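You operate a simulated robot arm through the tools that you are given. There is no shell and no other tool.

You run a simulated robot arm. Do the job below in one go: nothing can be reset, and whatever is moved stays where it is left.

JOB
Run the orange sack on the belt slowly up to the stop eye.
Fine: set forward and slow and switch the eye on before you start; let the eye stop the belt.

Only the result counts: the job must be done as asked and must still hold three seconds after the hand-in. Knocking over, shifting, dropping, spilling or breaking anything else fails it.

ROBOT AND FRAMES
A 6-joint arm with a two-finger parallel gripper, fixed in place. Base frame: the origin is at the foot of the arm, x ahead of it, y to its left, z up. Lengths are in m, angles in degrees, forces in N, time in s.
With the tool pointing down near the work surface it reaches from about 0.1 to 0.3 m from the base axis. Its first joint turns from -115.0 to 115.0 degrees. Payload 3.43 kg.
The TCP is the grasp point between the finger pads, 0.034 m short of the fingertips. In the tool frame z runs along the fingers and y along their closing line. The gripper opens to 0.128 m. The fingers are 0.024 m wide and 0.012 m thick; the gripper's body (0.048 by 0.13 m) begins 0.096 m behind the TCP.
Orientation is told as [roll, pitch, yaw] about the base's x, y, z axes, in that order, counted from this pose: with the fingers straight down and closing along the base's y, the tool's x points along the base's -x, its y along +y and its z along -z.

CONTROLS
- The arm moves only by the tool move_arm. Its argument "moves" is a list of rows, each a list of 3 entries, a list of its own where there are three numbers: the shift along the tool's x, y, z in m, then the turn, a rotation vector about the tool's x, y, z in degrees, then the closure, from 0 (fully open) to 1 (shut). In form: [[[dx, dy, dz], [rx, ry, rz], claw], ...]. A call has 1 to 20 rows; each row is the pose to reach, as a shift and turn from the pose commanded when the call began, along the tool's axes at that moment. A row lasts 0.2 s, in which the tool goes at most 0.05 m and 8.6 degrees; a call with a longer step from one row to the next is refused whole, and so is a gripper value outside its range. A pose out of reach is approached as far as the arm can. The call stops where the force on the tool passes 40 N (or 10 N more than at its start, if that is more) or the arm is blocked; 0.2 s more then pass. Each finger travels about 0.108 m/s and halts on what it meets, pressing with about 22 N; the grip force reading is that of the motor and also rises with nothing between the fingers. The clock runs only during rows and for 0.2 s after the last one: add rows that repeat a pose to give the fingers time. It gives the time, the measured TCP pose, the force on the tool (base axes), the opening and the grip force at its end, in the units of the frame above (readings bear some noise), with the torque about the TCP (base axes, N m) and any sound that the robot's microphone picked up.
- Cameras (640 x 400 px; columns grow to the right, rows downward): "scene" is fixed at [0.0496, -0.5012, 1.6909]; the picture's right is [0.92, -0.40, 0.00], its down [-0.15, -0.35, -0.92] and it looks along [0.37, 0.85, -0.38] (base axes); focal length 314 px, centre (320, 200). "wrist" rides on the gripper at [0.076, -0.011, -0.16] in the tool frame; the picture's right is [0.15, 0.99, 0.00], its down [-0.88, 0.13, -0.46] and it looks along [-0.45, 0.07, 0.89] (tool axes); focal length 234 px, centre (320, 200).
- capture(camera): a new picture of that camera. No time passes.
- lift_body(by): slides the trunk up (or, below 0, down) by that many m; the arm rides with it, the base frame stays. It gives what a move gives, with no picture.
- pixel_to_xyz(camera, pixels): for up to 12 pixels [column, row] of the newest picture of that camera ("zoom" is the newest enlarged one), the place [x, y, z] in the base frame of the surface seen there, good to about 0.002 m. No time passes.
- zoom(camera, box): a new picture of the part [left, top, right, bottom] of that camera's present view, enlarged. No time passes.
- job_done(): hands the job in; it is judged then, once.

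Open the gripper and draw the arm clear of the work before you hand the job in, unless the task says otherwise.

The tools are called after ">>>" as name(argument=value, ...) on one line, values as JSON. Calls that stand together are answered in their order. move_arm: Moves the arm, as the interface text tells. Its arguments: {"type":"object","properties":{"moves":{"type":"array","items":{"type":"array"}}},"required":["moves"]} The other tools are called the same way: lift_body (by) slides the trunk up or down; capture (camera) takes a picture; pixel_to_xyz (camera, pixels) gives the place of the surface under pixels of a picture; zoom (camera, box) takes an enlarged picture of a part of a camera's view; job_done () hands the job in.

At the start:

```text
clock: 0.0
tool_pos: [0.2693, 0.4998, 1.282]
tcp_rot: [0.0, 0.0, 0.1]
contact_force: [0.4, -0.6, 0.1]
ft_torque: [-0.02, 0.01, 0.02]
grip_width: 0.1283
grasp_force: 0.1
trunk travel left (down, up): [-0.675, 0.115]
```

scene: 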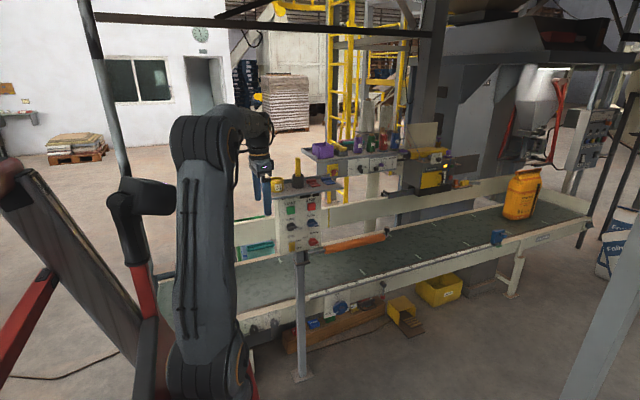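
wrist: 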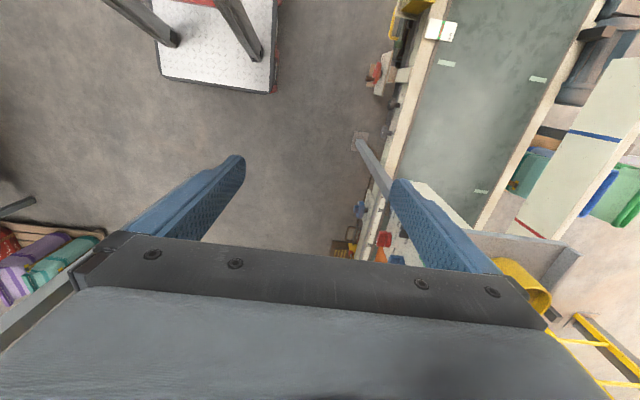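

The scene shows a control panel around (305,218) with buttons and knobs, and the orange sack at (522,195). I zoom in on the panel and the belt to read the labels.

>>> zoom(camera="scene", box=[265, 165, 345, 265])

>>> zoom(camera="scene", box=[300, 120, 480, 240])

>>> zoom(camera="scene", box=[440, 140, 640, 270])

```text
4.00 times, centred on (305, 215) of scene
```

zoom: 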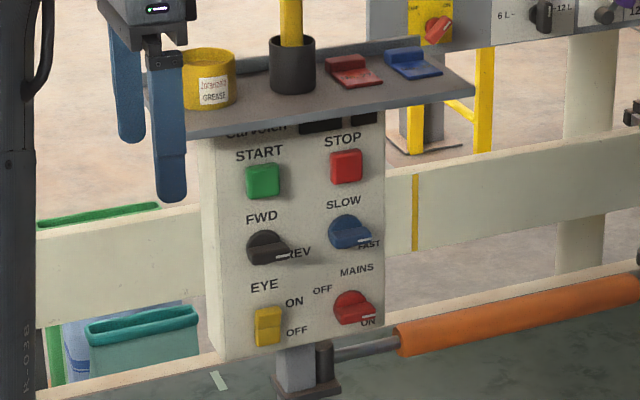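

```text
3.33 times, centred on (390, 180) of scene
```

zoom: 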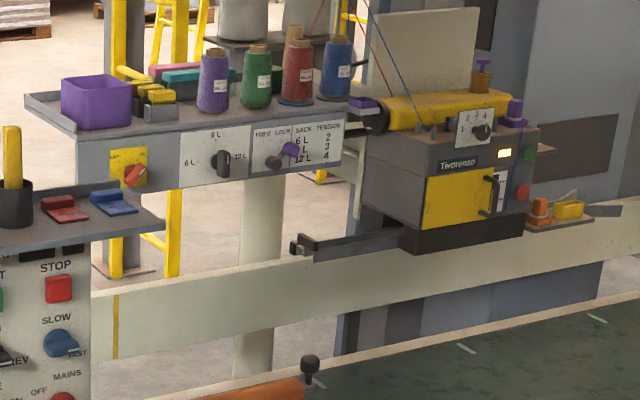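

```text
3.08 times, centred on (540, 205) of scene
```

zoom: 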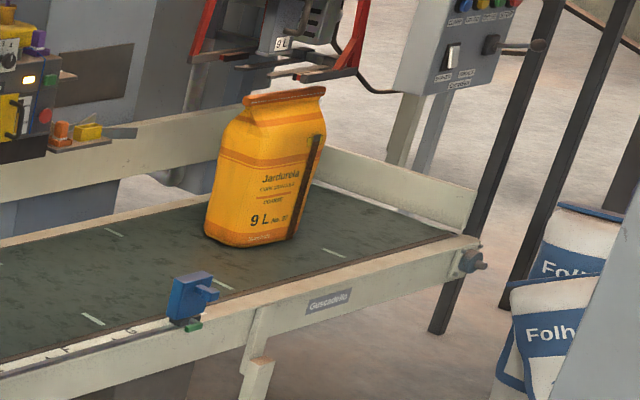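

The panel has START/STOP buttons, a FWD/REV knob (pointing to REV), a SLOW/FAST knob (pointing to FAST), an EYE rocker and a MAINS knob. I zoom closer to read their states and measure places.

>>> zoom(camera="scene", box=[285, 190, 325, 215])

>>> zoom(camera="scene", box=[285, 230, 325, 255])

>>> zoom(camera="scene", box=[285, 210, 325, 235])

>>> pixel_to_xyz(camera="zoom", pixels=[[320, 200]])

```text
16.00 times, centred on (305, 202) of scene
```

zoom: 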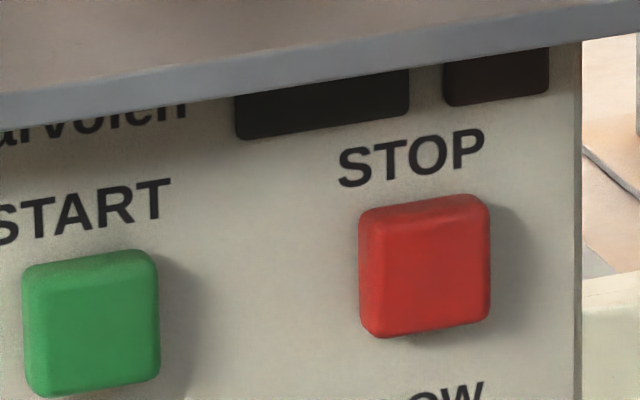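

```text
16.00 times, centred on (305, 242) of scene
```

zoom: 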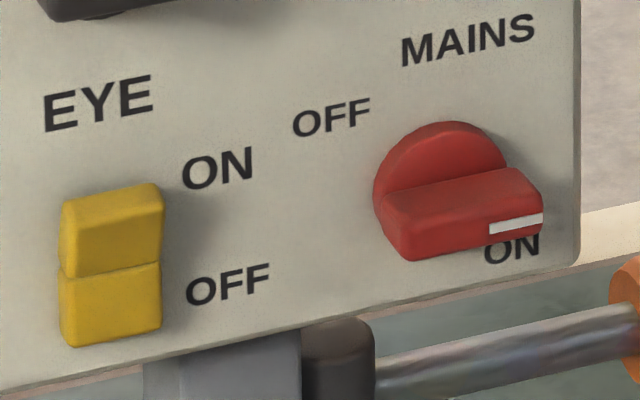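

```text
16.00 times, centred on (305, 222) of scene
```

zoom: 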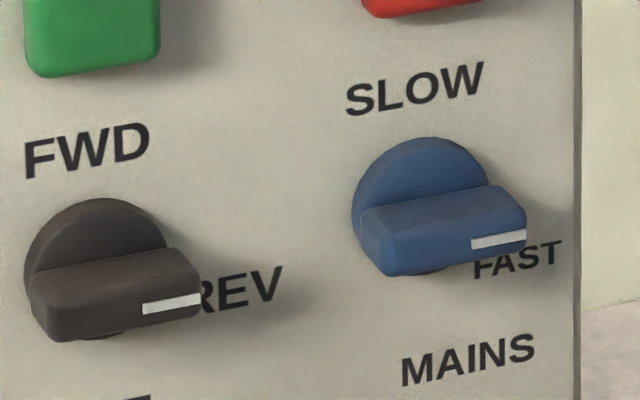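

```text
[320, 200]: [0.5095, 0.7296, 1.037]
```

All three knobs point to the right (REV, FAST, mains ON). I measure points on the panel in an enlarged view.

>>> zoom(camera="scene", box=[283, 190, 331, 260])

```text
5.71 times, centred on (307, 225) of scene
```

zoom: 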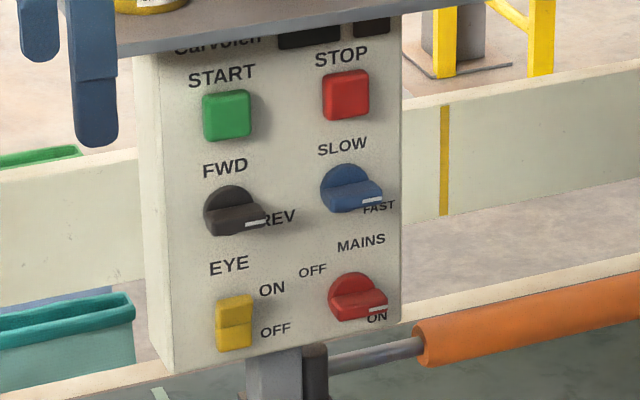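

Now I measure the buttons, knobs, rocker and panel surface points.

>>> pixel_to_xyz(camera="zoom", pixels=[[227, 117], [347, 95], [176, 80], [390, 60], [180, 350], [390, 300], [290, 210], [231, 195], [225, 226], [263, 222], [345, 176], [347, 203]])

>>> pixel_to_xyz(camera="zoom", pixels=[[378, 196], [234, 310], [234, 338], [234, 322], [355, 313], [352, 285], [385, 308], [120, 55], [300, 35], [395, 12], [330, 360], [420, 345]])

```text
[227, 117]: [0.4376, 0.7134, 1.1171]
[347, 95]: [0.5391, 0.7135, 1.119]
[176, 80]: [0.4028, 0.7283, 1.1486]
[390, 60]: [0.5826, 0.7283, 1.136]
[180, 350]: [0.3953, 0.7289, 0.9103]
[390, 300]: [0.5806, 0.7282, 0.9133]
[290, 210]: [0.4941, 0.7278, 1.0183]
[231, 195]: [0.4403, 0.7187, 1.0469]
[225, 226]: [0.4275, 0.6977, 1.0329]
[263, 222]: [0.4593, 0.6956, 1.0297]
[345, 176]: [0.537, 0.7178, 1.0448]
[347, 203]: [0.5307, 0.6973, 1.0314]
```

```text
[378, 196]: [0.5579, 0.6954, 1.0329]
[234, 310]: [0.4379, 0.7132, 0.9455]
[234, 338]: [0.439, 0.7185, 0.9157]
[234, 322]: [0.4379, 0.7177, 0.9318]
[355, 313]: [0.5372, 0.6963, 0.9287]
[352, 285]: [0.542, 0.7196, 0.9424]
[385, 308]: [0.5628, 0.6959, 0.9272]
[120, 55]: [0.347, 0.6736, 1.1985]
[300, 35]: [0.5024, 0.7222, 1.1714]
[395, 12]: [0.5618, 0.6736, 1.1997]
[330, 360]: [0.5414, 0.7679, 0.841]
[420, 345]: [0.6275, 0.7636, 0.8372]
```

The panel face is the plane y≈0.728, facing -y. The FWD/REV knob is at (0.439, 1.03), the speed knob at (0.538, 1.03), the eye rocker at (0.438, 0.93) with its lower half pressed, and START at (0.438, 0.713, 1.117). I turn the tool in place to point along +y.

>>> move_arm(moves=[[[0, 0, 0], [-8, 0, 0], 0.3], [[0, 0, 0], [-16, 0, 0], 0.5], [[0, 0, 0], [-24, 0, 0], 0.5], [[0, 0, 0], [-32, 0, 0], 0.5], [[0, 0, 0], [-40, 0, 0], 0.5], [[0, 0, 0], [-48, 0, 0], 0.5], [[0, 0, 0], [-56, 0, 0], 0.5], [[0, 0, 0], [-64, 0, 0], 0.5], [[0, 0, 0], [-72, 0, 0], 0.5], [[0, 0, 0], [-80, 0, 0], 0.5], [[0, 0, 0], [-88, 0, 0], 0.5], [[0, 0, 0], [-90, 0, 0], 0.5], [[0, 0, 0], [-90, 0, 0], 0.5]])

```text
clock: 2.8
tool_pos: [0.2678, 0.5, 1.2826]
tcp_rot: [90.0, 0.0, 0.0]
contact_force: [-0.3, 0.6, -0.1]
ft_torque: [-0.02, -0.03, -0.03]
grip_width: 0.0639
grasp_force: 0.1
trunk travel left (down, up): [-0.675, 0.115]
```

The tool now points along +y, opening 0.064 m. I lower the trunk by 0.25 to bring the tool to knob height, then look.

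>>> lift_body(by=-0.25)

>>> capture(camera="scene")

>>> capture(camera="wrist")

```text
clock: 5.4
tool_pos: [0.2682, 0.5, 1.0313]
tcp_rot: [90.0, 0.0, 0.0]
contact_force: [-0.2, 0.3, 0.2]
ft_torque: [0.01, -0.01, 0.01]
grip_width: 0.0641
grasp_force: 0.1
trunk travel left (down, up): [-0.425, 0.365]
```

```text
taken
```

scene: 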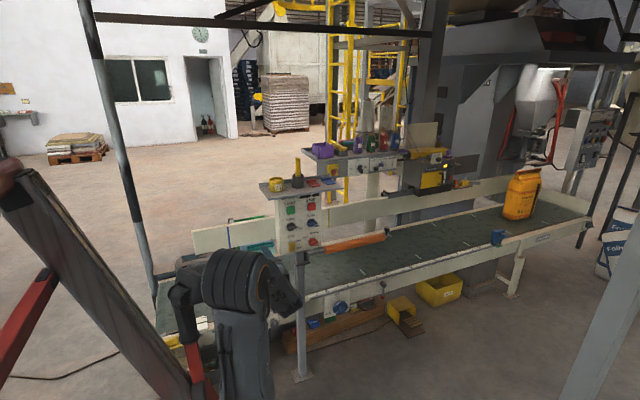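

```text
taken
```

wrist: 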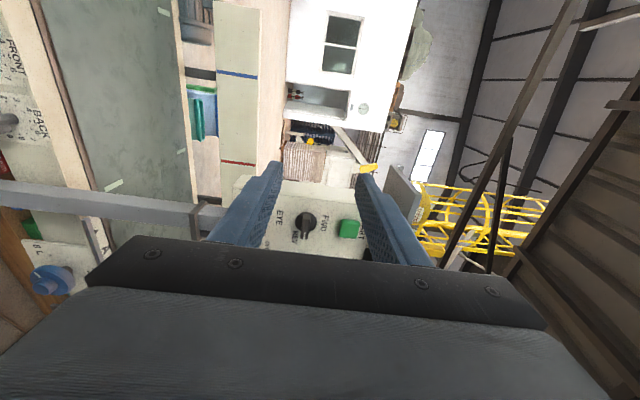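

The wrist view shows the panel between the fingers and some other knobs lower left. I zoom on the panel in the wrist view and on the lower belt side in the scene view.

>>> zoom(camera="wrist", box=[210, 165, 390, 270])

>>> zoom(camera="scene", box=[240, 270, 480, 390])

>>> zoom(camera="scene", box=[470, 200, 550, 260])

>>> zoom(camera="scene", box=[265, 170, 345, 260])

```text
3.56 times, centred on (300, 218) of wrist
```

zoom: 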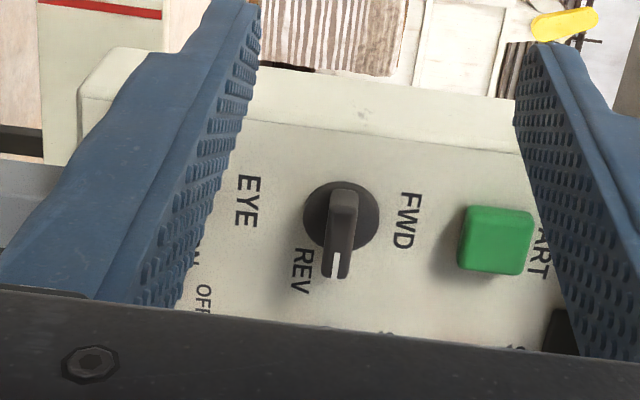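

```text
2.67 times, centred on (360, 330) of scene
```

zoom: 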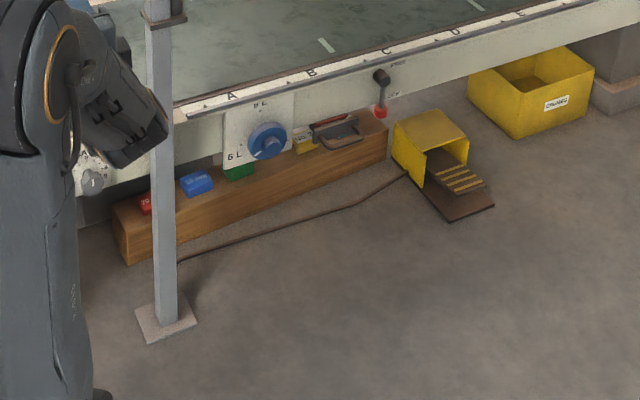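

```text
6.67 times, centred on (510, 230) of scene
```

zoom: 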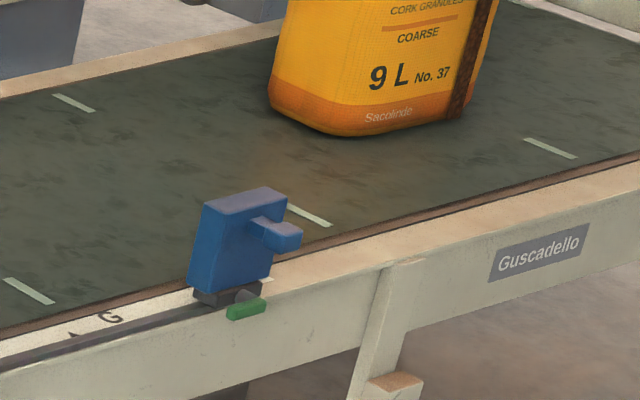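

```text
4.44 times, centred on (305, 215) of scene
```

zoom: 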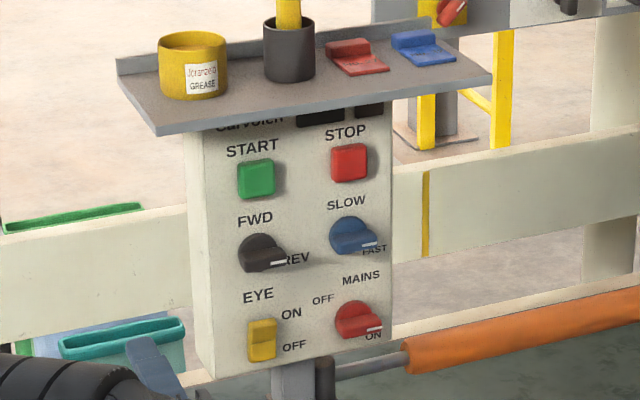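

The wrist zoom shows FWD above the knob and REV to its right-below, with the bar pointing right. I move in front of the FWD/REV knob at (0.439, ~0.60, 1.031).

>>> move_arm(moves=[[[-0.04, 0, 0.02], [0, 0, 0], 0.5], [[-0.08, 0, 0.04], [0, 0, 0], 0.5], [[-0.12, 0, 0.06], [0, 0, 0], 0.5], [[-0.16, 0, 0.08], [0, 0, 0], 0.5], [[-0.171, 0, 0.1], [0, 0, 0], 0.55], [[-0.171, 0, 0.11], [0, 0, 0], 0.6], [[-0.171, 0, 0.11], [0, 0, 0], 0.6]])

>>> capture(camera="wrist")

>>> zoom(camera="scene", box=[240, 170, 350, 280])

```text
clock: 7.0
tool_pos: [0.4409, 0.6096, 1.0314]
tcp_rot: [90.0, 0.0, 0.0]
contact_force: [0.8, 0.4, -0.6]
ft_torque: [0.02, -0.02, 0.04]
grip_width: 0.0512
grasp_force: 0.0
trunk travel left (down, up): [-0.425, 0.365]
```

```text
taken
```

wrist: 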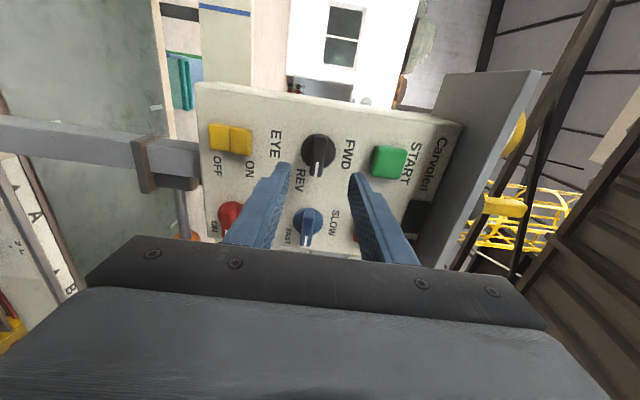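

```text
3.64 times, centred on (295, 225) of scene
```

zoom: 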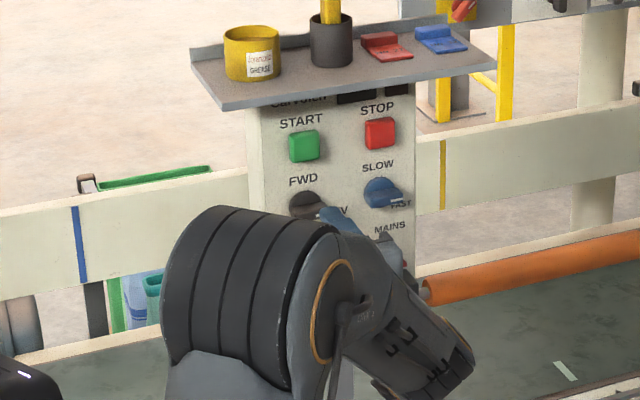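

The wrist view shows the knob at (318,152) between the fingertips. I zoom in to measure the bar's ends and sides.

>>> zoom(camera="wrist", box=[200, 90, 440, 240])

>>> zoom(camera="wrist", box=[280, 120, 360, 190])

```text
2.67 times, centred on (320, 165) of wrist
```

zoom: 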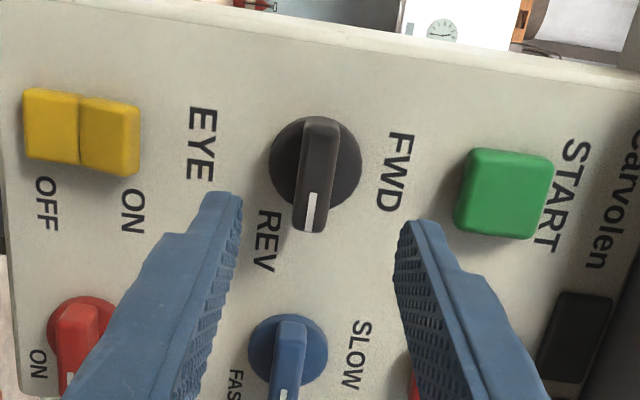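

```text
5.71 times, centred on (320, 155) of wrist
```

zoom: 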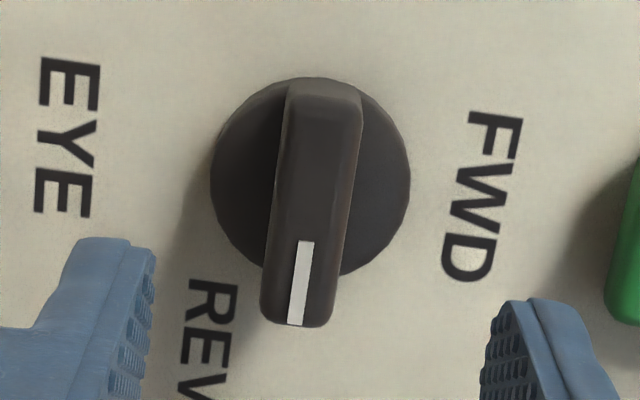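

I measure the bar's faces, ends and disc in this zoom.

>>> pixel_to_xyz(camera="zoom", pixels=[[320, 120], [300, 260], [285, 200], [335, 200], [318, 90], [295, 318], [235, 180], [395, 180], [250, 110], [370, 250], [310, 200]])

```text
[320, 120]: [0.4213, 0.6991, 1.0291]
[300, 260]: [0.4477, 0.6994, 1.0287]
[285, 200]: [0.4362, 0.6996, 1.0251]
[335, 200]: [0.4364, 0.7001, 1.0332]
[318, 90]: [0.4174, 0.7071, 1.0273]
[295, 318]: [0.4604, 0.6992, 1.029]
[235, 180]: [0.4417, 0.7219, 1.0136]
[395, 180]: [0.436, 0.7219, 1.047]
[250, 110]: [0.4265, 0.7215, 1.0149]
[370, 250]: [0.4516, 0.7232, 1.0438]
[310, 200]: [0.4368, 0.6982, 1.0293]
```

The bar runs x 0.417–0.461 at z≈1.029, front face y≈0.699, pointing exactly along +x; the axis is about (0.439, 1.030). I advance with fingers above and below the bar to TCP y≈0.680 and close.

>>> move_arm(moves=[[[0.001, -0.0018, 0.03], [0, 0, 0], 0.6], [[0.001, -0.0018, 0.055], [0, 0, 0], 0.6], [[0.001, -0.0018, 0.07], [0, 0, 0], 0.6], [[0.001, -0.0018, 0.07], [0, 0, 0], 0.8], [[0.001, -0.0018, 0.07], [0, 0, 0], 1], [[0.001, -0.0018, 0.07], [0, 0, 0], 1]])

>>> capture(camera="wrist")

```text
clock: 8.4
tool_pos: [0.4388, 0.6791, 1.0295]
tcp_rot: [90.0, 0.0, 0.0]
contact_force: [2.4, 4.7, 0.1]
ft_torque: [0.06, -0.01, -0.35]
grip_width: 0.0147
grasp_force: 45.0
trunk travel left (down, up): [-0.425, 0.365]
```

```text
taken
```

wrist: 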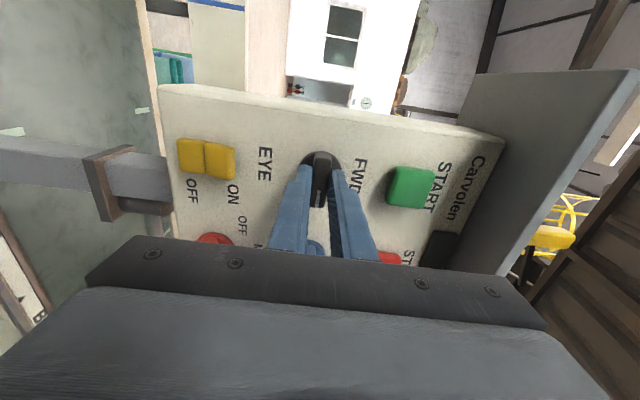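

The bar is held (opening 0.0147, grip force 45). I turn it counter-clockwise (negative about tool z) by 45° first, to feel the torque.

>>> move_arm(moves=[[[0, 0, 0], [0, 0, -7.5], 1], [[0, 0, 0], [0, 0, -15], 1], [[0, 0, 0], [0, 0, -22.5], 1], [[0, 0, 0], [0, 0, -30], 1], [[0, 0, 0], [0, 0, -37.5], 1], [[0, 0, 0], [0, 0, -45], 1]])

>>> capture(camera="wrist")

```text
clock: 9.8
tool_pos: [0.4392, 0.678, 1.0289]
tcp_rot: [89.7, -45.1, 0.2]
contact_force: [-2.8, -11.0, -8.5]
ft_torque: [0.47, 0.01, -0.43]
grip_width: 0.0147
grasp_force: 44.8
trunk travel left (down, up): [-0.425, 0.365]
```

```text
taken
```

wrist: 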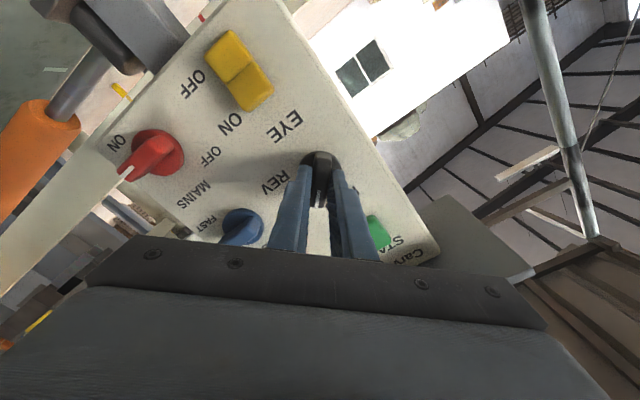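

The knob follows the turn with the fingers and little torque. I turn the remaining 45°.

>>> move_arm(moves=[[[0, 0, 0], [0, 0, -7.5], 1], [[0, 0, 0], [0, 0, -15], 1], [[0, 0, 0], [0, 0, -22.5], 1], [[0, 0, 0], [0, 0, -30], 1], [[0, 0, 0], [0, 0, -37.5], 1], [[0, 0, 0], [0, 0, -45], 1], [[0, 0, 0], [0, 0, -45], 1]])

>>> capture(camera="wrist")

```text
clock: 11.4
tool_pos: [0.439, 0.6797, 1.0289]
tcp_rot: [-5.3, -90.0, 95.3]
contact_force: [5.0, -17.9, -18.8]
ft_torque: [-0.29, 0.02, -0.01]
grip_width: 0.0148
grasp_force: 44.9
trunk travel left (down, up): [-0.425, 0.365]
```

```text
taken
```

wrist: 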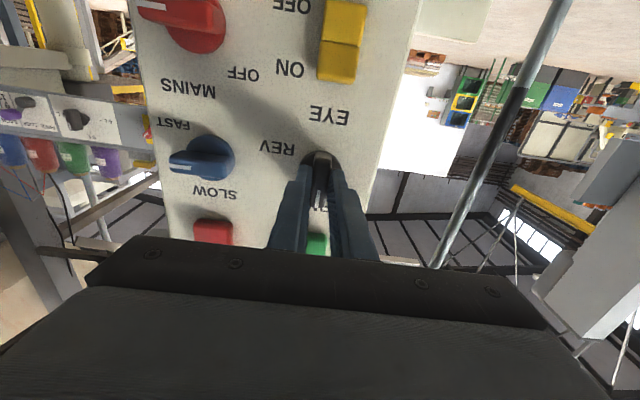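

At 90° there is no end-stop torque about the axis. I open and back off to see where the pointer is.

>>> move_arm(moves=[[[0, 0, 0], [0, 0, 0], 0.8], [[0, 0, 0], [0, 0, 0], 0.6], [[0, 0, 0], [0, 0, 0], 0.6], [[0, 0, -0.03], [0, 0, 0], 0.6], [[0, 0, -0.07], [0, 0, 0], 0.6], [[0, 0, -0.1], [0, 0, 0], 0.6], [[0, 0, -0.1], [0, 0, 0], 0.6]])

>>> capture(camera="wrist")

>>> zoom(camera="scene", box=[265, 170, 345, 260])

```text
clock: 13.0
tool_pos: [0.4383, 0.5807, 1.0293]
tcp_rot: [85.0, -89.9, 5.0]
contact_force: [-0.3, 0.1, 0.1]
ft_torque: [0.02, -0.01, 0.02]
grip_width: 0.0512
grasp_force: 0.1
trunk travel left (down, up): [-0.425, 0.365]
```

```text
taken
```

wrist: 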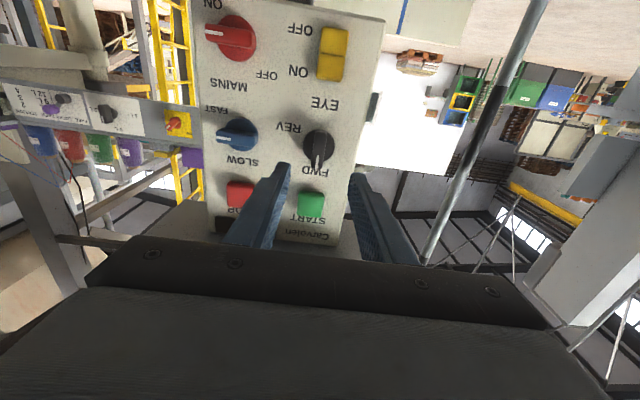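

```text
4.44 times, centred on (305, 215) of scene
```

zoom: 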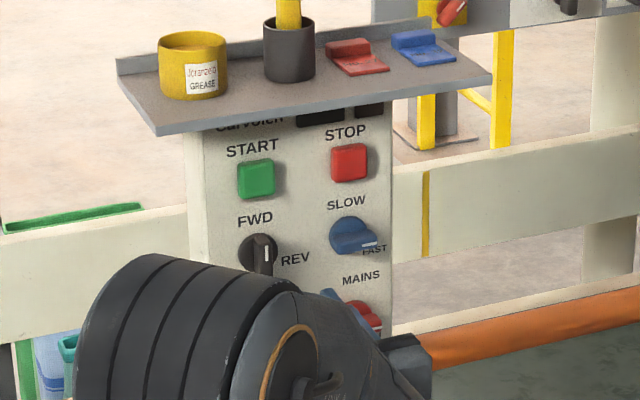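

The FWD/REV pointer now points straight up at FWD. I turn the tool back and move in front of the SLOW/FAST knob at x≈0.538.

>>> move_arm(moves=[[[0, -0.01, 0], [0, 0, 7.5], 0.6], [[0, -0.02, 0], [0, 0, 15], 0.6], [[0, -0.03, 0], [0, 0, 22.5], 0.6], [[0, -0.04, 0], [0, 0, 30], 0.6], [[0, -0.05, 0], [0, 0, 37.5], 0.6], [[0, -0.06, 0], [0, 0, 45], 0.6], [[0, -0.07, 0], [0, 0, 52.5], 0.6], [[0, -0.08, 0], [0, 0, 60], 0.6], [[0, -0.09, 0], [0, 0, 67.5], 0.6], [[0, -0.099, 0], [0, 0, 75], 0.6], [[0, -0.099, 0], [0, 0, 82.5], 0.6], [[0, -0.099, 0], [0, 0, 90], 0.6], [[0, -0.099, 0.02], [0, 0, 90], 0.6], [[0, -0.099, 0.02], [0, 0, 90], 0.6]])

>>> zoom(camera="wrist", box=[200, 80, 440, 230])

>>> zoom(camera="wrist", box=[280, 120, 360, 190])

```text
clock: 16.0
tool_pos: [0.5376, 0.6009, 1.0305]
tcp_rot: [89.9, 0.1, 0.1]
contact_force: [1.1, 0.1, -0.5]
ft_torque: [-0.01, 0.01, -0.03]
grip_width: 0.0514
grasp_force: 0.1
trunk travel left (down, up): [-0.425, 0.365]
```

```text
2.67 times, centred on (320, 155) of wrist
```

zoom: 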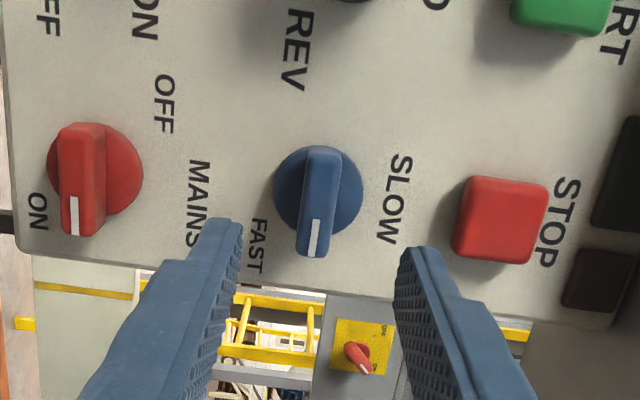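

```text
5.71 times, centred on (320, 155) of wrist
```

zoom: 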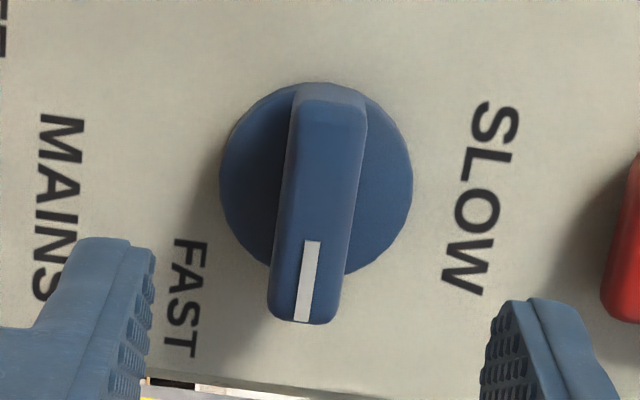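

The SLOW/FAST bar points right to FAST. I measure its ends and sides.

>>> pixel_to_xyz(camera="zoom", pixels=[[325, 120], [305, 260], [293, 200], [345, 200], [300, 318], [332, 104], [240, 180], [400, 180], [320, 200]])

```text
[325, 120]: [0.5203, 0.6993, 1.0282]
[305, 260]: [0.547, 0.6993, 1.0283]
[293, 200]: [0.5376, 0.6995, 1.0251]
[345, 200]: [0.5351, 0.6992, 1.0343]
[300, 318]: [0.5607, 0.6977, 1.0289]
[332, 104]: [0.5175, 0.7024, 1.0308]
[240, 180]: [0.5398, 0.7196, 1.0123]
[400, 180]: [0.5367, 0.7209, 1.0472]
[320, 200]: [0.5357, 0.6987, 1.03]
```

The bar centre is about (0.539, 1.030), matching the tool. I advance 0.079 m and close on it.

>>> move_arm(moves=[[[-0.001, 0, 0.03], [0, 0, 0], 0.6], [[-0.001, 0, 0.06], [0, 0, 0], 0.6], [[-0.001, 0, 0.079], [0, 0, 0], 0.6], [[-0.001, 0, 0.079], [0, 0, 0], 0.8], [[-0.001, 0, 0.079], [0, 0, 0], 1], [[-0.001, 0, 0.079], [0, 0, 0], 1]])

```text
clock: 17.4
tool_pos: [0.5402, 0.6797, 1.0302]
tcp_rot: [90.1, 0.0, 0.0]
contact_force: [1.3, 3.3, -2.4]
ft_torque: [-0.04, 0.01, -0.48]
grip_width: 0.0149
grasp_force: 45.4
trunk travel left (down, up): [-0.425, 0.365]
```

The blue bar is held (opening 0.0149). I turn it 90° counter-clockwise.

>>> move_arm(moves=[[[0, 0, 0], [0, 0, -7.5], 1], [[0, 0, 0], [0, 0, -15], 1], [[0, 0, 0], [0, 0, -22.5], 1], [[0, 0, 0], [0, 0, -30], 1], [[0, 0, 0], [0, 0, -37.5], 1], [[0, 0, 0], [0, 0, -45], 1], [[0, 0, 0], [0, 0, -52.5], 1], [[0, 0, 0], [0, 0, -60], 1], [[0, 0, 0], [0, 0, -67.5], 1], [[0, 0, 0], [0, 0, -75], 1], [[0, 0, 0], [0, 0, -82.5], 1], [[0, 0, 0], [0, 0, -90], 1], [[0, 0, 0], [0, 0, -90], 1]])

```text
clock: 20.2
tool_pos: [0.5411, 0.6797, 1.0289]
tcp_rot: [-31.5, -89.9, 121.5]
contact_force: [14.0, 5.0, -4.5]
ft_torque: [-0.08, 0.05, -0.22]
grip_width: 0.015
grasp_force: 45.2
trunk travel left (down, up): [-0.425, 0.365]
```

The turn is complete at 90° with low torque. I open, back off and look.

>>> move_arm(moves=[[[0, 0, 0], [0, 0, 0], 0.8], [[0, 0, 0], [0, 0, 0], 0.6], [[0, 0, 0], [0, 0, 0], 0.6], [[0, 0, -0.03], [0, 0, 0], 0.6], [[0, 0, -0.07], [0, 0, 0], 0.6], [[0, 0, -0.1], [0, 0, 0], 0.6], [[0, 0, -0.1], [0, 0, 0], 0.6]])

>>> zoom(camera="wrist", box=[200, 0, 440, 240])

>>> zoom(camera="scene", box=[265, 170, 345, 260])

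```text
clock: 21.8
tool_pos: [0.5387, 0.5796, 1.0274]
tcp_rot: [105.6, -90.0, -15.7]
contact_force: [0.1, 0.3, 0.1]
ft_torque: [0.0, -0.04, -0.02]
grip_width: 0.0513
grasp_force: 0.1
trunk travel left (down, up): [-0.425, 0.365]
```

```text
1.67 times, centred on (320, 120) of wrist
```

zoom: 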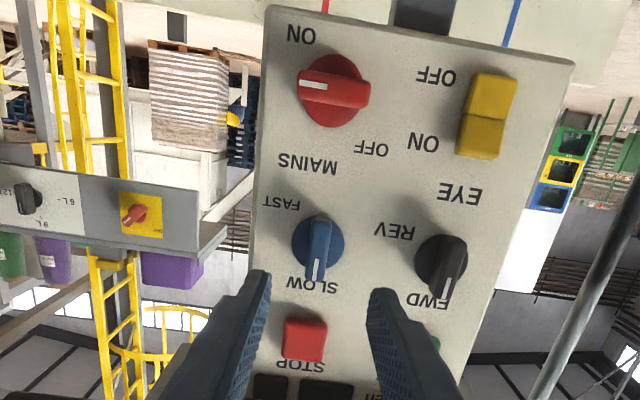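

```text
4.44 times, centred on (305, 215) of scene
```

zoom: 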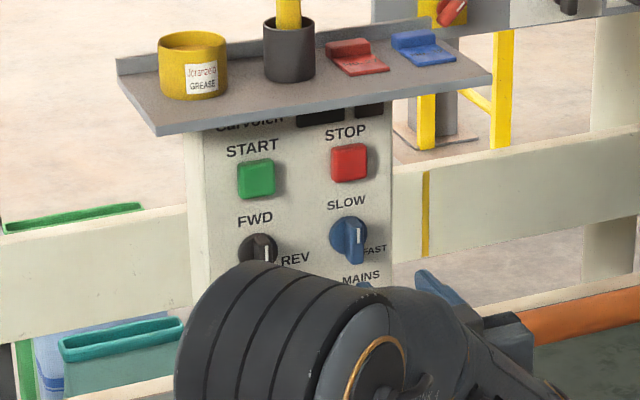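

Both pointers are up: FWD and SLOW. Now the EYE rocker at zoom (487,115): I measure both halves to see which is pressed.

>>> zoom(camera="wrist", box=[360, 20, 410, 65])

```text
8.89 times, centred on (385, 42) of wrist
```

zoom: 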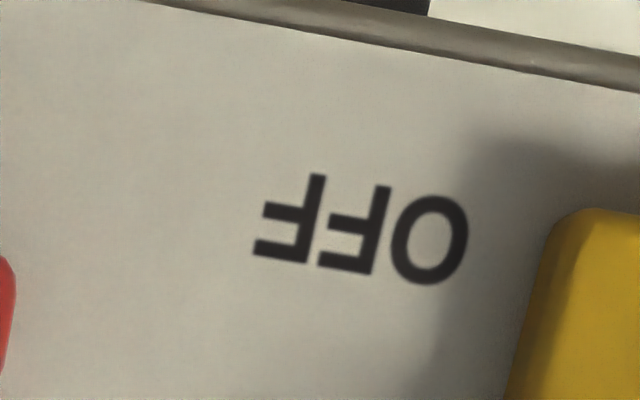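

The rocker sits at about wrist pixel (420,69); I zoom there.

>>> zoom(camera="wrist", box=[380, 40, 460, 100])

```text
6.67 times, centred on (420, 70) of wrist
```

zoom: 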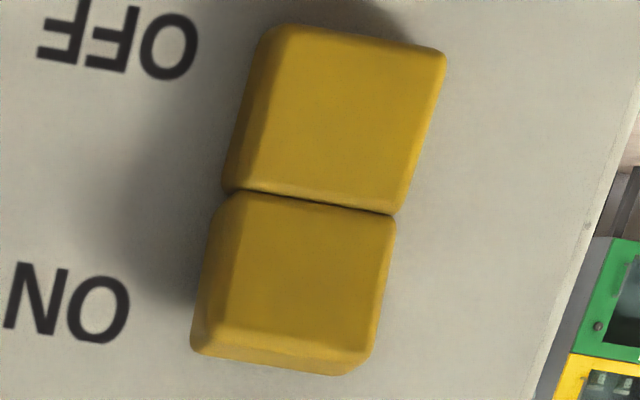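

I measure the depth across both halves of the rocker.

>>> pixel_to_xyz(camera="zoom", pixels=[[350, 50], [340, 90], [325, 140], [310, 180], [310, 215], [300, 250], [290, 290], [285, 325], [275, 355], [550, 150], [245, 150], [410, 150]])

```text
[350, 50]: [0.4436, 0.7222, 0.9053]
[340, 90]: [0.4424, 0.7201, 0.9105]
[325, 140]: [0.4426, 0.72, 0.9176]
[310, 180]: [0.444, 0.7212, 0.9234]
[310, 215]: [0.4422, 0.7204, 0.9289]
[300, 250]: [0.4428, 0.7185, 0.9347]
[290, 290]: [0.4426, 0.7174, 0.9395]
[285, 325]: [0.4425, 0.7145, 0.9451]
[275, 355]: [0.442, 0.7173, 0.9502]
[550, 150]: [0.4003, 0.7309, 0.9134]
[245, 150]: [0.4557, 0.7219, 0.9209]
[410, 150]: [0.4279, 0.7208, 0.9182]
```

The upper (ON) half stands proud (y 0.7145 against 0.720 below), so the eye is OFF. I close the fingers, turn the tool back upright and move in front of the upper half at (0.441, 0.58, 0.947).

>>> move_arm(moves=[[[0.007, 0.0085, 0], [0, 0, 7.5], 0.8], [[0.014, 0.017, 0], [0, 0, 15], 1], [[0.021, 0.0255, 0], [0, 0, 22.5], 1], [[0.028, 0.034, 0], [0, 0, 30], 1], [[0.035, 0.0425, 0], [0, 0, 37.5], 1], [[0.042, 0.051, 0], [0, 0, 45], 1], [[0.049, 0.0595, 0], [0, 0, 52.5], 1], [[0.056, 0.068, 0], [0, 0, 60], 1], [[0.063, 0.0765, 0], [0, 0, 67.5], 1], [[0.07, 0.085, 0], [0, 0, 75], 1], [[0.077, 0.0935, 0], [0, 0, 82.5], 1], [[0.081, 0.099, 0], [0, 0, 90], 1], [[0.081, 0.099, 0.03], [0, 0, 90], 1], [[0.081, 0.099, 0.06], [0, 0, 90], 1], [[0.081, 0.099, 0.06], [0, 0, 90], 1]])

>>> capture(camera="wrist")

>>> zoom(camera="wrist", box=[240, 110, 400, 210])

>>> capture(camera="scene")

```text
clock: 25.0
tool_pos: [0.4398, 0.6388, 0.9497]
tcp_rot: [90.0, 0.1, 0.0]
contact_force: [0.1, 0.3, -0.1]
ft_torque: [0.0, 0.01, 0.0]
grip_width: 0.0001
grasp_force: 22.4
trunk travel left (down, up): [-0.425, 0.365]
```

```text
taken
```

wrist: 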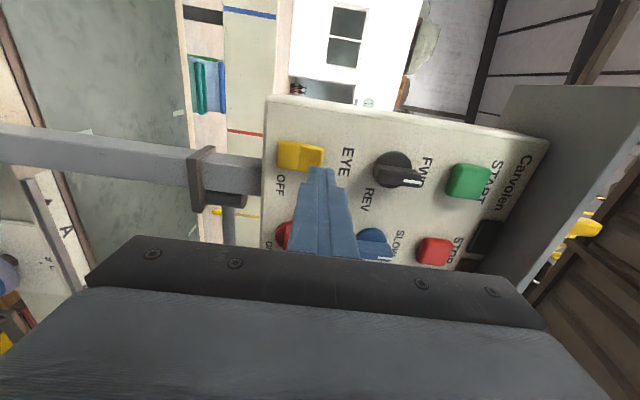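

```text
4.00 times, centred on (320, 160) of wrist
```

zoom: 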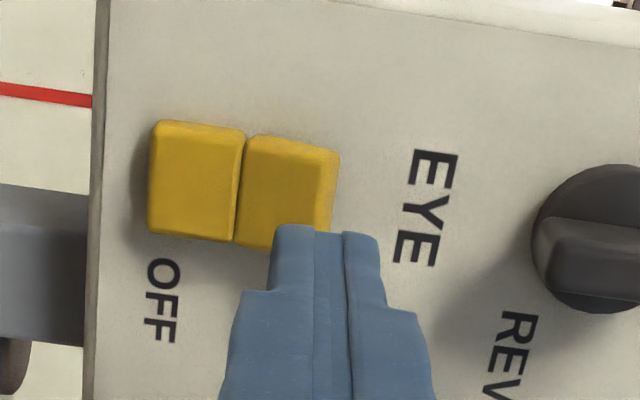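

```text
taken
```

scene: 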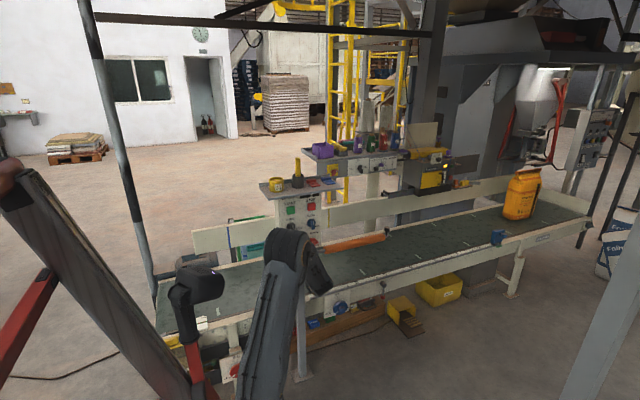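

The closed fingertips (zoom 325,232) are in line with the upper half of the rocker. I push forward in small steps down to tip y≈0.723.

>>> move_arm(moves=[[[0, -0.003, 0.02], [0, 0, 0], 1], [[0, -0.003, 0.036], [0, 0, 0], 1], [[0, -0.003, 0.041], [0, 0, 0], 1], [[0, -0.003, 0.044], [0, 0, 0], 1], [[0, -0.003, 0.047], [0, 0, 0], 1], [[0, -0.003, 0.05], [0, 0, 0], 1], [[0, -0.003, 0.05], [0, 0, 0], 1]])

>>> zoom(camera="wrist", box=[240, 90, 400, 190])

```text
clock: 26.5
tool_pos: [0.4389, 0.6859, 0.9463]
tcp_rot: [90.0, 0.0, 0.1]
contact_force: [-0.9, -31.3, 5.8]
ft_torque: [-0.01, -0.11, 0.11]
grip_width: 0.0001
grasp_force: 21.9
trunk travel left (down, up): [-0.425, 0.365]
stopped in row 7: the force on the tool passed its limit at 42 N (the readings are from after the stop); the commanded pose is now the measured one
```

```text
4.00 times, centred on (320, 140) of wrist
```

zoom: 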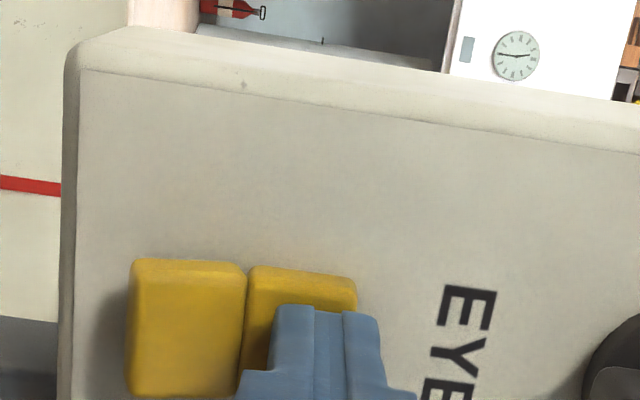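

The push reached tip y≈0.720 with 42 N, and the lower half now seems to stand out. I back off and check the rocker.

>>> move_arm(moves=[[[0, 0, -0.03], [0, 0, 0], 1], [[0, 0, -0.07], [0, 0, 0], 1], [[0, 0.04, -0.1], [0, 0, 0], 1], [[0, 0.06, -0.1], [0, 0, 0], 1], [[0, 0.06, -0.1], [0, 0, 0], 1]])

>>> capture(camera="wrist")

>>> zoom(camera="wrist", box=[180, 110, 340, 210])

```text
clock: 27.7
tool_pos: [0.4379, 0.5892, 1.0047]
tcp_rot: [89.9, 0.0, 0.1]
contact_force: [0.7, 0.1, 0.0]
ft_torque: [-0.04, -0.04, 0.03]
grip_width: 0.0
grasp_force: 22.1
trunk travel left (down, up): [-0.425, 0.365]
```

```text
taken
```

wrist: 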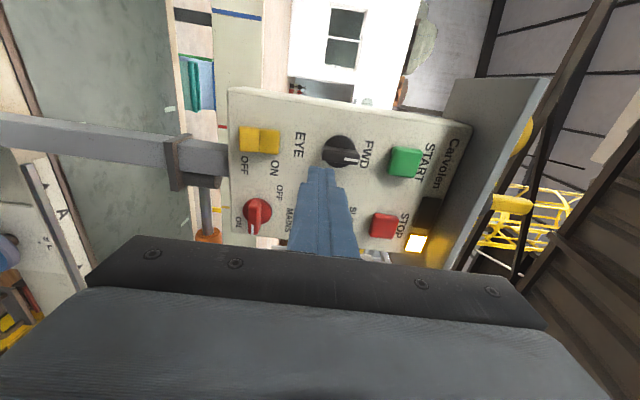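

```text
4.00 times, centred on (260, 160) of wrist
```

zoom: 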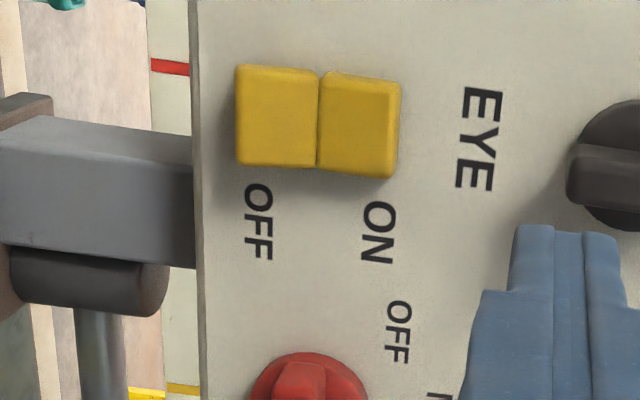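

A lamp on the panel at (416,243) is now lit. I check the rocker's depth and zoom on the lamp.

>>> pixel_to_xyz(camera="zoom", pixels=[[245, 115], [265, 115], [300, 115], [335, 120], [360, 120], [380, 125], [392, 125]])

>>> zoom(camera="wrist", box=[320, 120, 480, 260])

>>> zoom(camera="scene", box=[470, 180, 570, 260])

```text
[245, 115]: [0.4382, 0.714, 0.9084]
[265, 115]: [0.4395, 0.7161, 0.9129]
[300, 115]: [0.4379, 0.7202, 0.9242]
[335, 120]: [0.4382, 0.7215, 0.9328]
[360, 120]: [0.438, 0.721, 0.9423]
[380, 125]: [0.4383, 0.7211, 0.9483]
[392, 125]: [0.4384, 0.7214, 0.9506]
```

```text
2.86 times, centred on (400, 190) of wrist
```

zoom: 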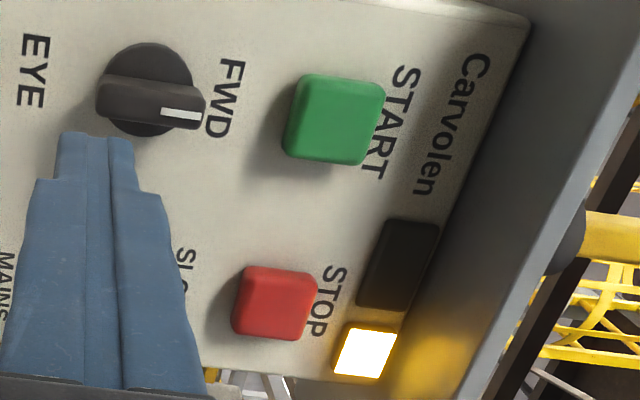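

```text
5.00 times, centred on (520, 220) of scene
```

zoom: 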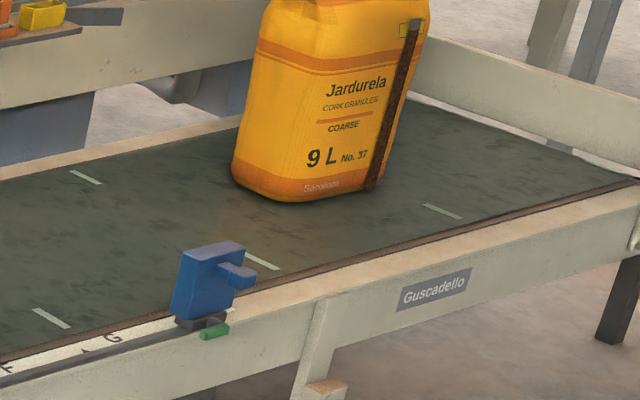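

The rocker's upper half is now in (0.721) and the lower out (0.714): eye ON, lamp lit, FWD and SLOW set. I first measure the sack and eye for reference, and move in front of START at z≈1.117.

>>> pixel_to_xyz(camera="zoom", pixels=[[240, 185], [340, 200], [300, 150], [210, 280], [240, 275], [210, 320], [265, 262], [85, 175]])

>>> move_arm(moves=[[[0, 0.04, 0], [0, 0, 0], 1], [[0, 0.08, 0.02], [0, 0, 0], 1], [[0, 0.1117, 0.05], [0, 0, 0], 1], [[0, 0.1117, 0.07], [0, 0, 0], 1], [[0, 0.1117, 0.07], [0, 0, 0], 1]])

>>> zoom(camera="wrist", box=[200, 90, 440, 240])

```text
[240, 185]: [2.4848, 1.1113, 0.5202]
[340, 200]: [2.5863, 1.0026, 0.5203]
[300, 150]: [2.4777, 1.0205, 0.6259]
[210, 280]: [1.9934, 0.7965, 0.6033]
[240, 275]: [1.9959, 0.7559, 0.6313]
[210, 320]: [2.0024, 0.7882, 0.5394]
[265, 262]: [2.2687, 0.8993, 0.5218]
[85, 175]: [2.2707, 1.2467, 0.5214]
```

```text
clock: 28.9
tool_pos: [0.4387, 0.659, 1.1178]
tcp_rot: [89.9, -0.1, 0.0]
contact_force: [-0.3, 0.3, 0.2]
ft_torque: [0.0, -0.02, 0.03]
grip_width: 0.0
grasp_force: 21.7
trunk travel left (down, up): [-0.425, 0.365]
```

```text
2.67 times, centred on (320, 165) of wrist
```

zoom: 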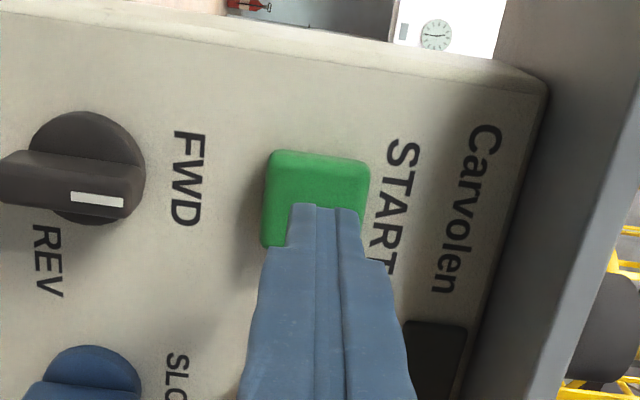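

The closed tips are in front of START (zoom 320,205). The sack's leading edge (x≈2.45) has about 0.45 m to go to the eye (x≈2.0). I press START and pull back.

>>> move_arm(moves=[[[0, 0, 0.015], [0, 0, 0], 1], [[0, 0, 0.02], [0, 0, 0], 1], [[0, 0, 0.023], [0, 0, 0], 1], [[0, 0, 0.026], [0, 0, 0], 1], [[0, 0, 0.029], [0, 0, 0], 1], [[0, 0, 0.01], [0, 0, 0], 1], [[0, 0, -0.03], [0, 0, 0], 1], [[0, 0, -0.05], [0, 0, 0], 1]])

>>> capture(camera="scene")

>>> zoom(camera="wrist", box=[200, 90, 480, 260])

```text
clock: 30.7
tool_pos: [0.4389, 0.6079, 1.1161]
tcp_rot: [89.9, 0.1, 0.1]
contact_force: [0.9, -0.2, -0.3]
ft_torque: [0.03, -0.04, -0.04]
grip_width: 0.0
grasp_force: 22.6
trunk travel left (down, up): [-0.425, 0.365]
heard: click
```

```text
taken
```

scene: 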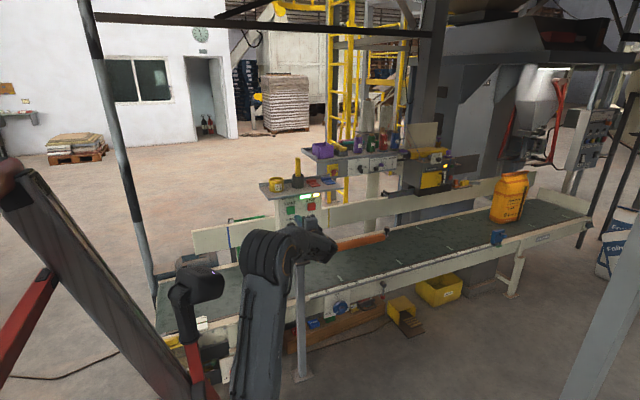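

```text
2.29 times, centred on (340, 175) of wrist
```

zoom: 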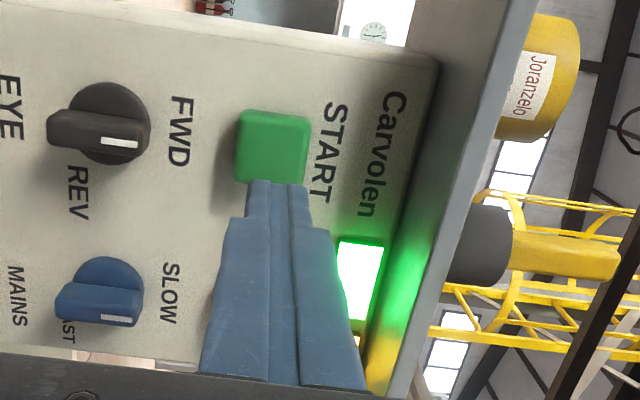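

A click, the green lamp lights, and the sack moves left (now at 510,197). I draw the arm back slightly and let time pass.

>>> move_arm(moves=[[[0, 0, -0.03], [0, 0, 0], 0.9], [[0, 0, -0.06], [0, 0, 0], 0.8], [[0, 0, -0.06], [0, 0, 0], 0.6], [[0, 0, -0.06], [0, 0, 0], 0.5]])

>>> capture(camera="scene")

>>> zoom(camera="scene", box=[460, 160, 560, 260])

```text
clock: 31.7
tool_pos: [0.439, 0.5486, 1.1161]
tcp_rot: [90.0, 0.0, 0.1]
contact_force: [-0.3, -0.4, 0.1]
ft_torque: [-0.01, 0.0, -0.01]
grip_width: 0.0641
grasp_force: 0.0
trunk travel left (down, up): [-0.425, 0.365]
```

```text
taken
```

scene: 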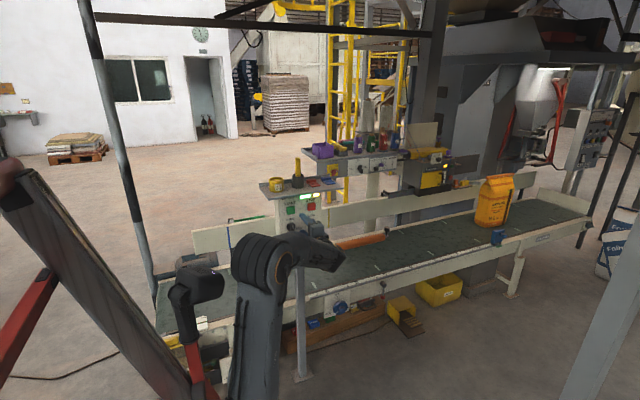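

```text
4.00 times, centred on (510, 210) of scene
```

zoom: 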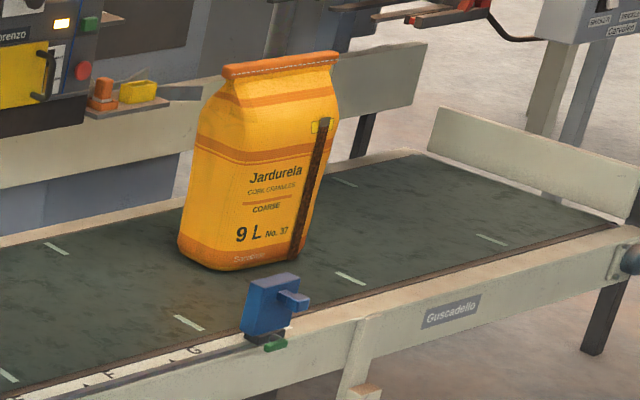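

The sack is nearing the eye, standing upright. I wait another second.

>>> move_arm(moves=[[[0, 0, 0], [0, 0, 0], 0.5], [[0, 0, 0], [0, 0, 0], 0.5], [[0, 0, 0], [0, 0, 0], 0.5], [[0, 0, 0], [0, 0, 0], 0.5]])

>>> zoom(camera="scene", box=[440, 160, 540, 260])

>>> zoom(camera="scene", box=[265, 170, 345, 260])

```text
clock: 32.7
tool_pos: [0.4396, 0.5488, 1.1175]
tcp_rot: [90.0, 0.0, 0.1]
contact_force: [0.1, -0.3, 0.2]
ft_torque: [0.02, -0.03, 0.01]
grip_width: 0.0638
grasp_force: 0.0
trunk travel left (down, up): [-0.425, 0.365]
```

```text
4.00 times, centred on (490, 210) of scene
```

zoom: 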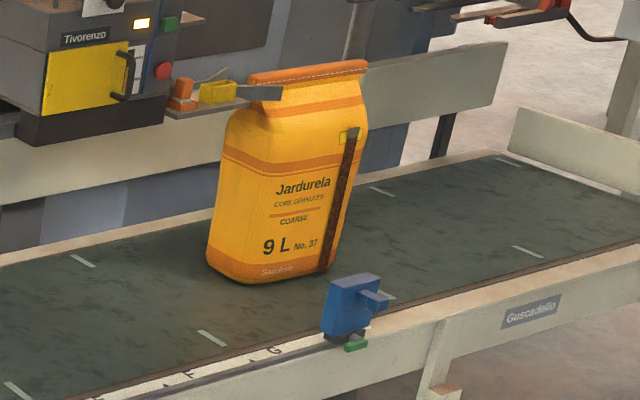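

```text
4.44 times, centred on (305, 215) of scene
```

zoom: 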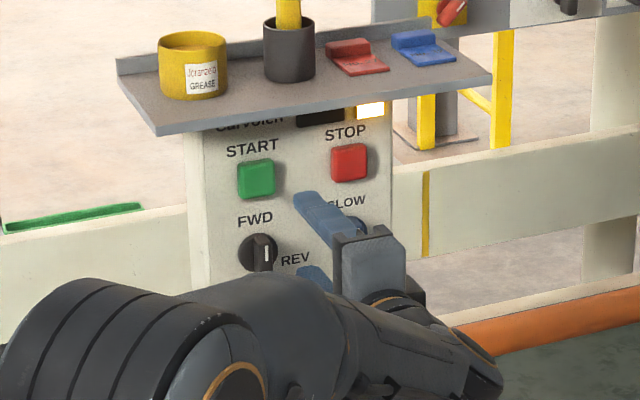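

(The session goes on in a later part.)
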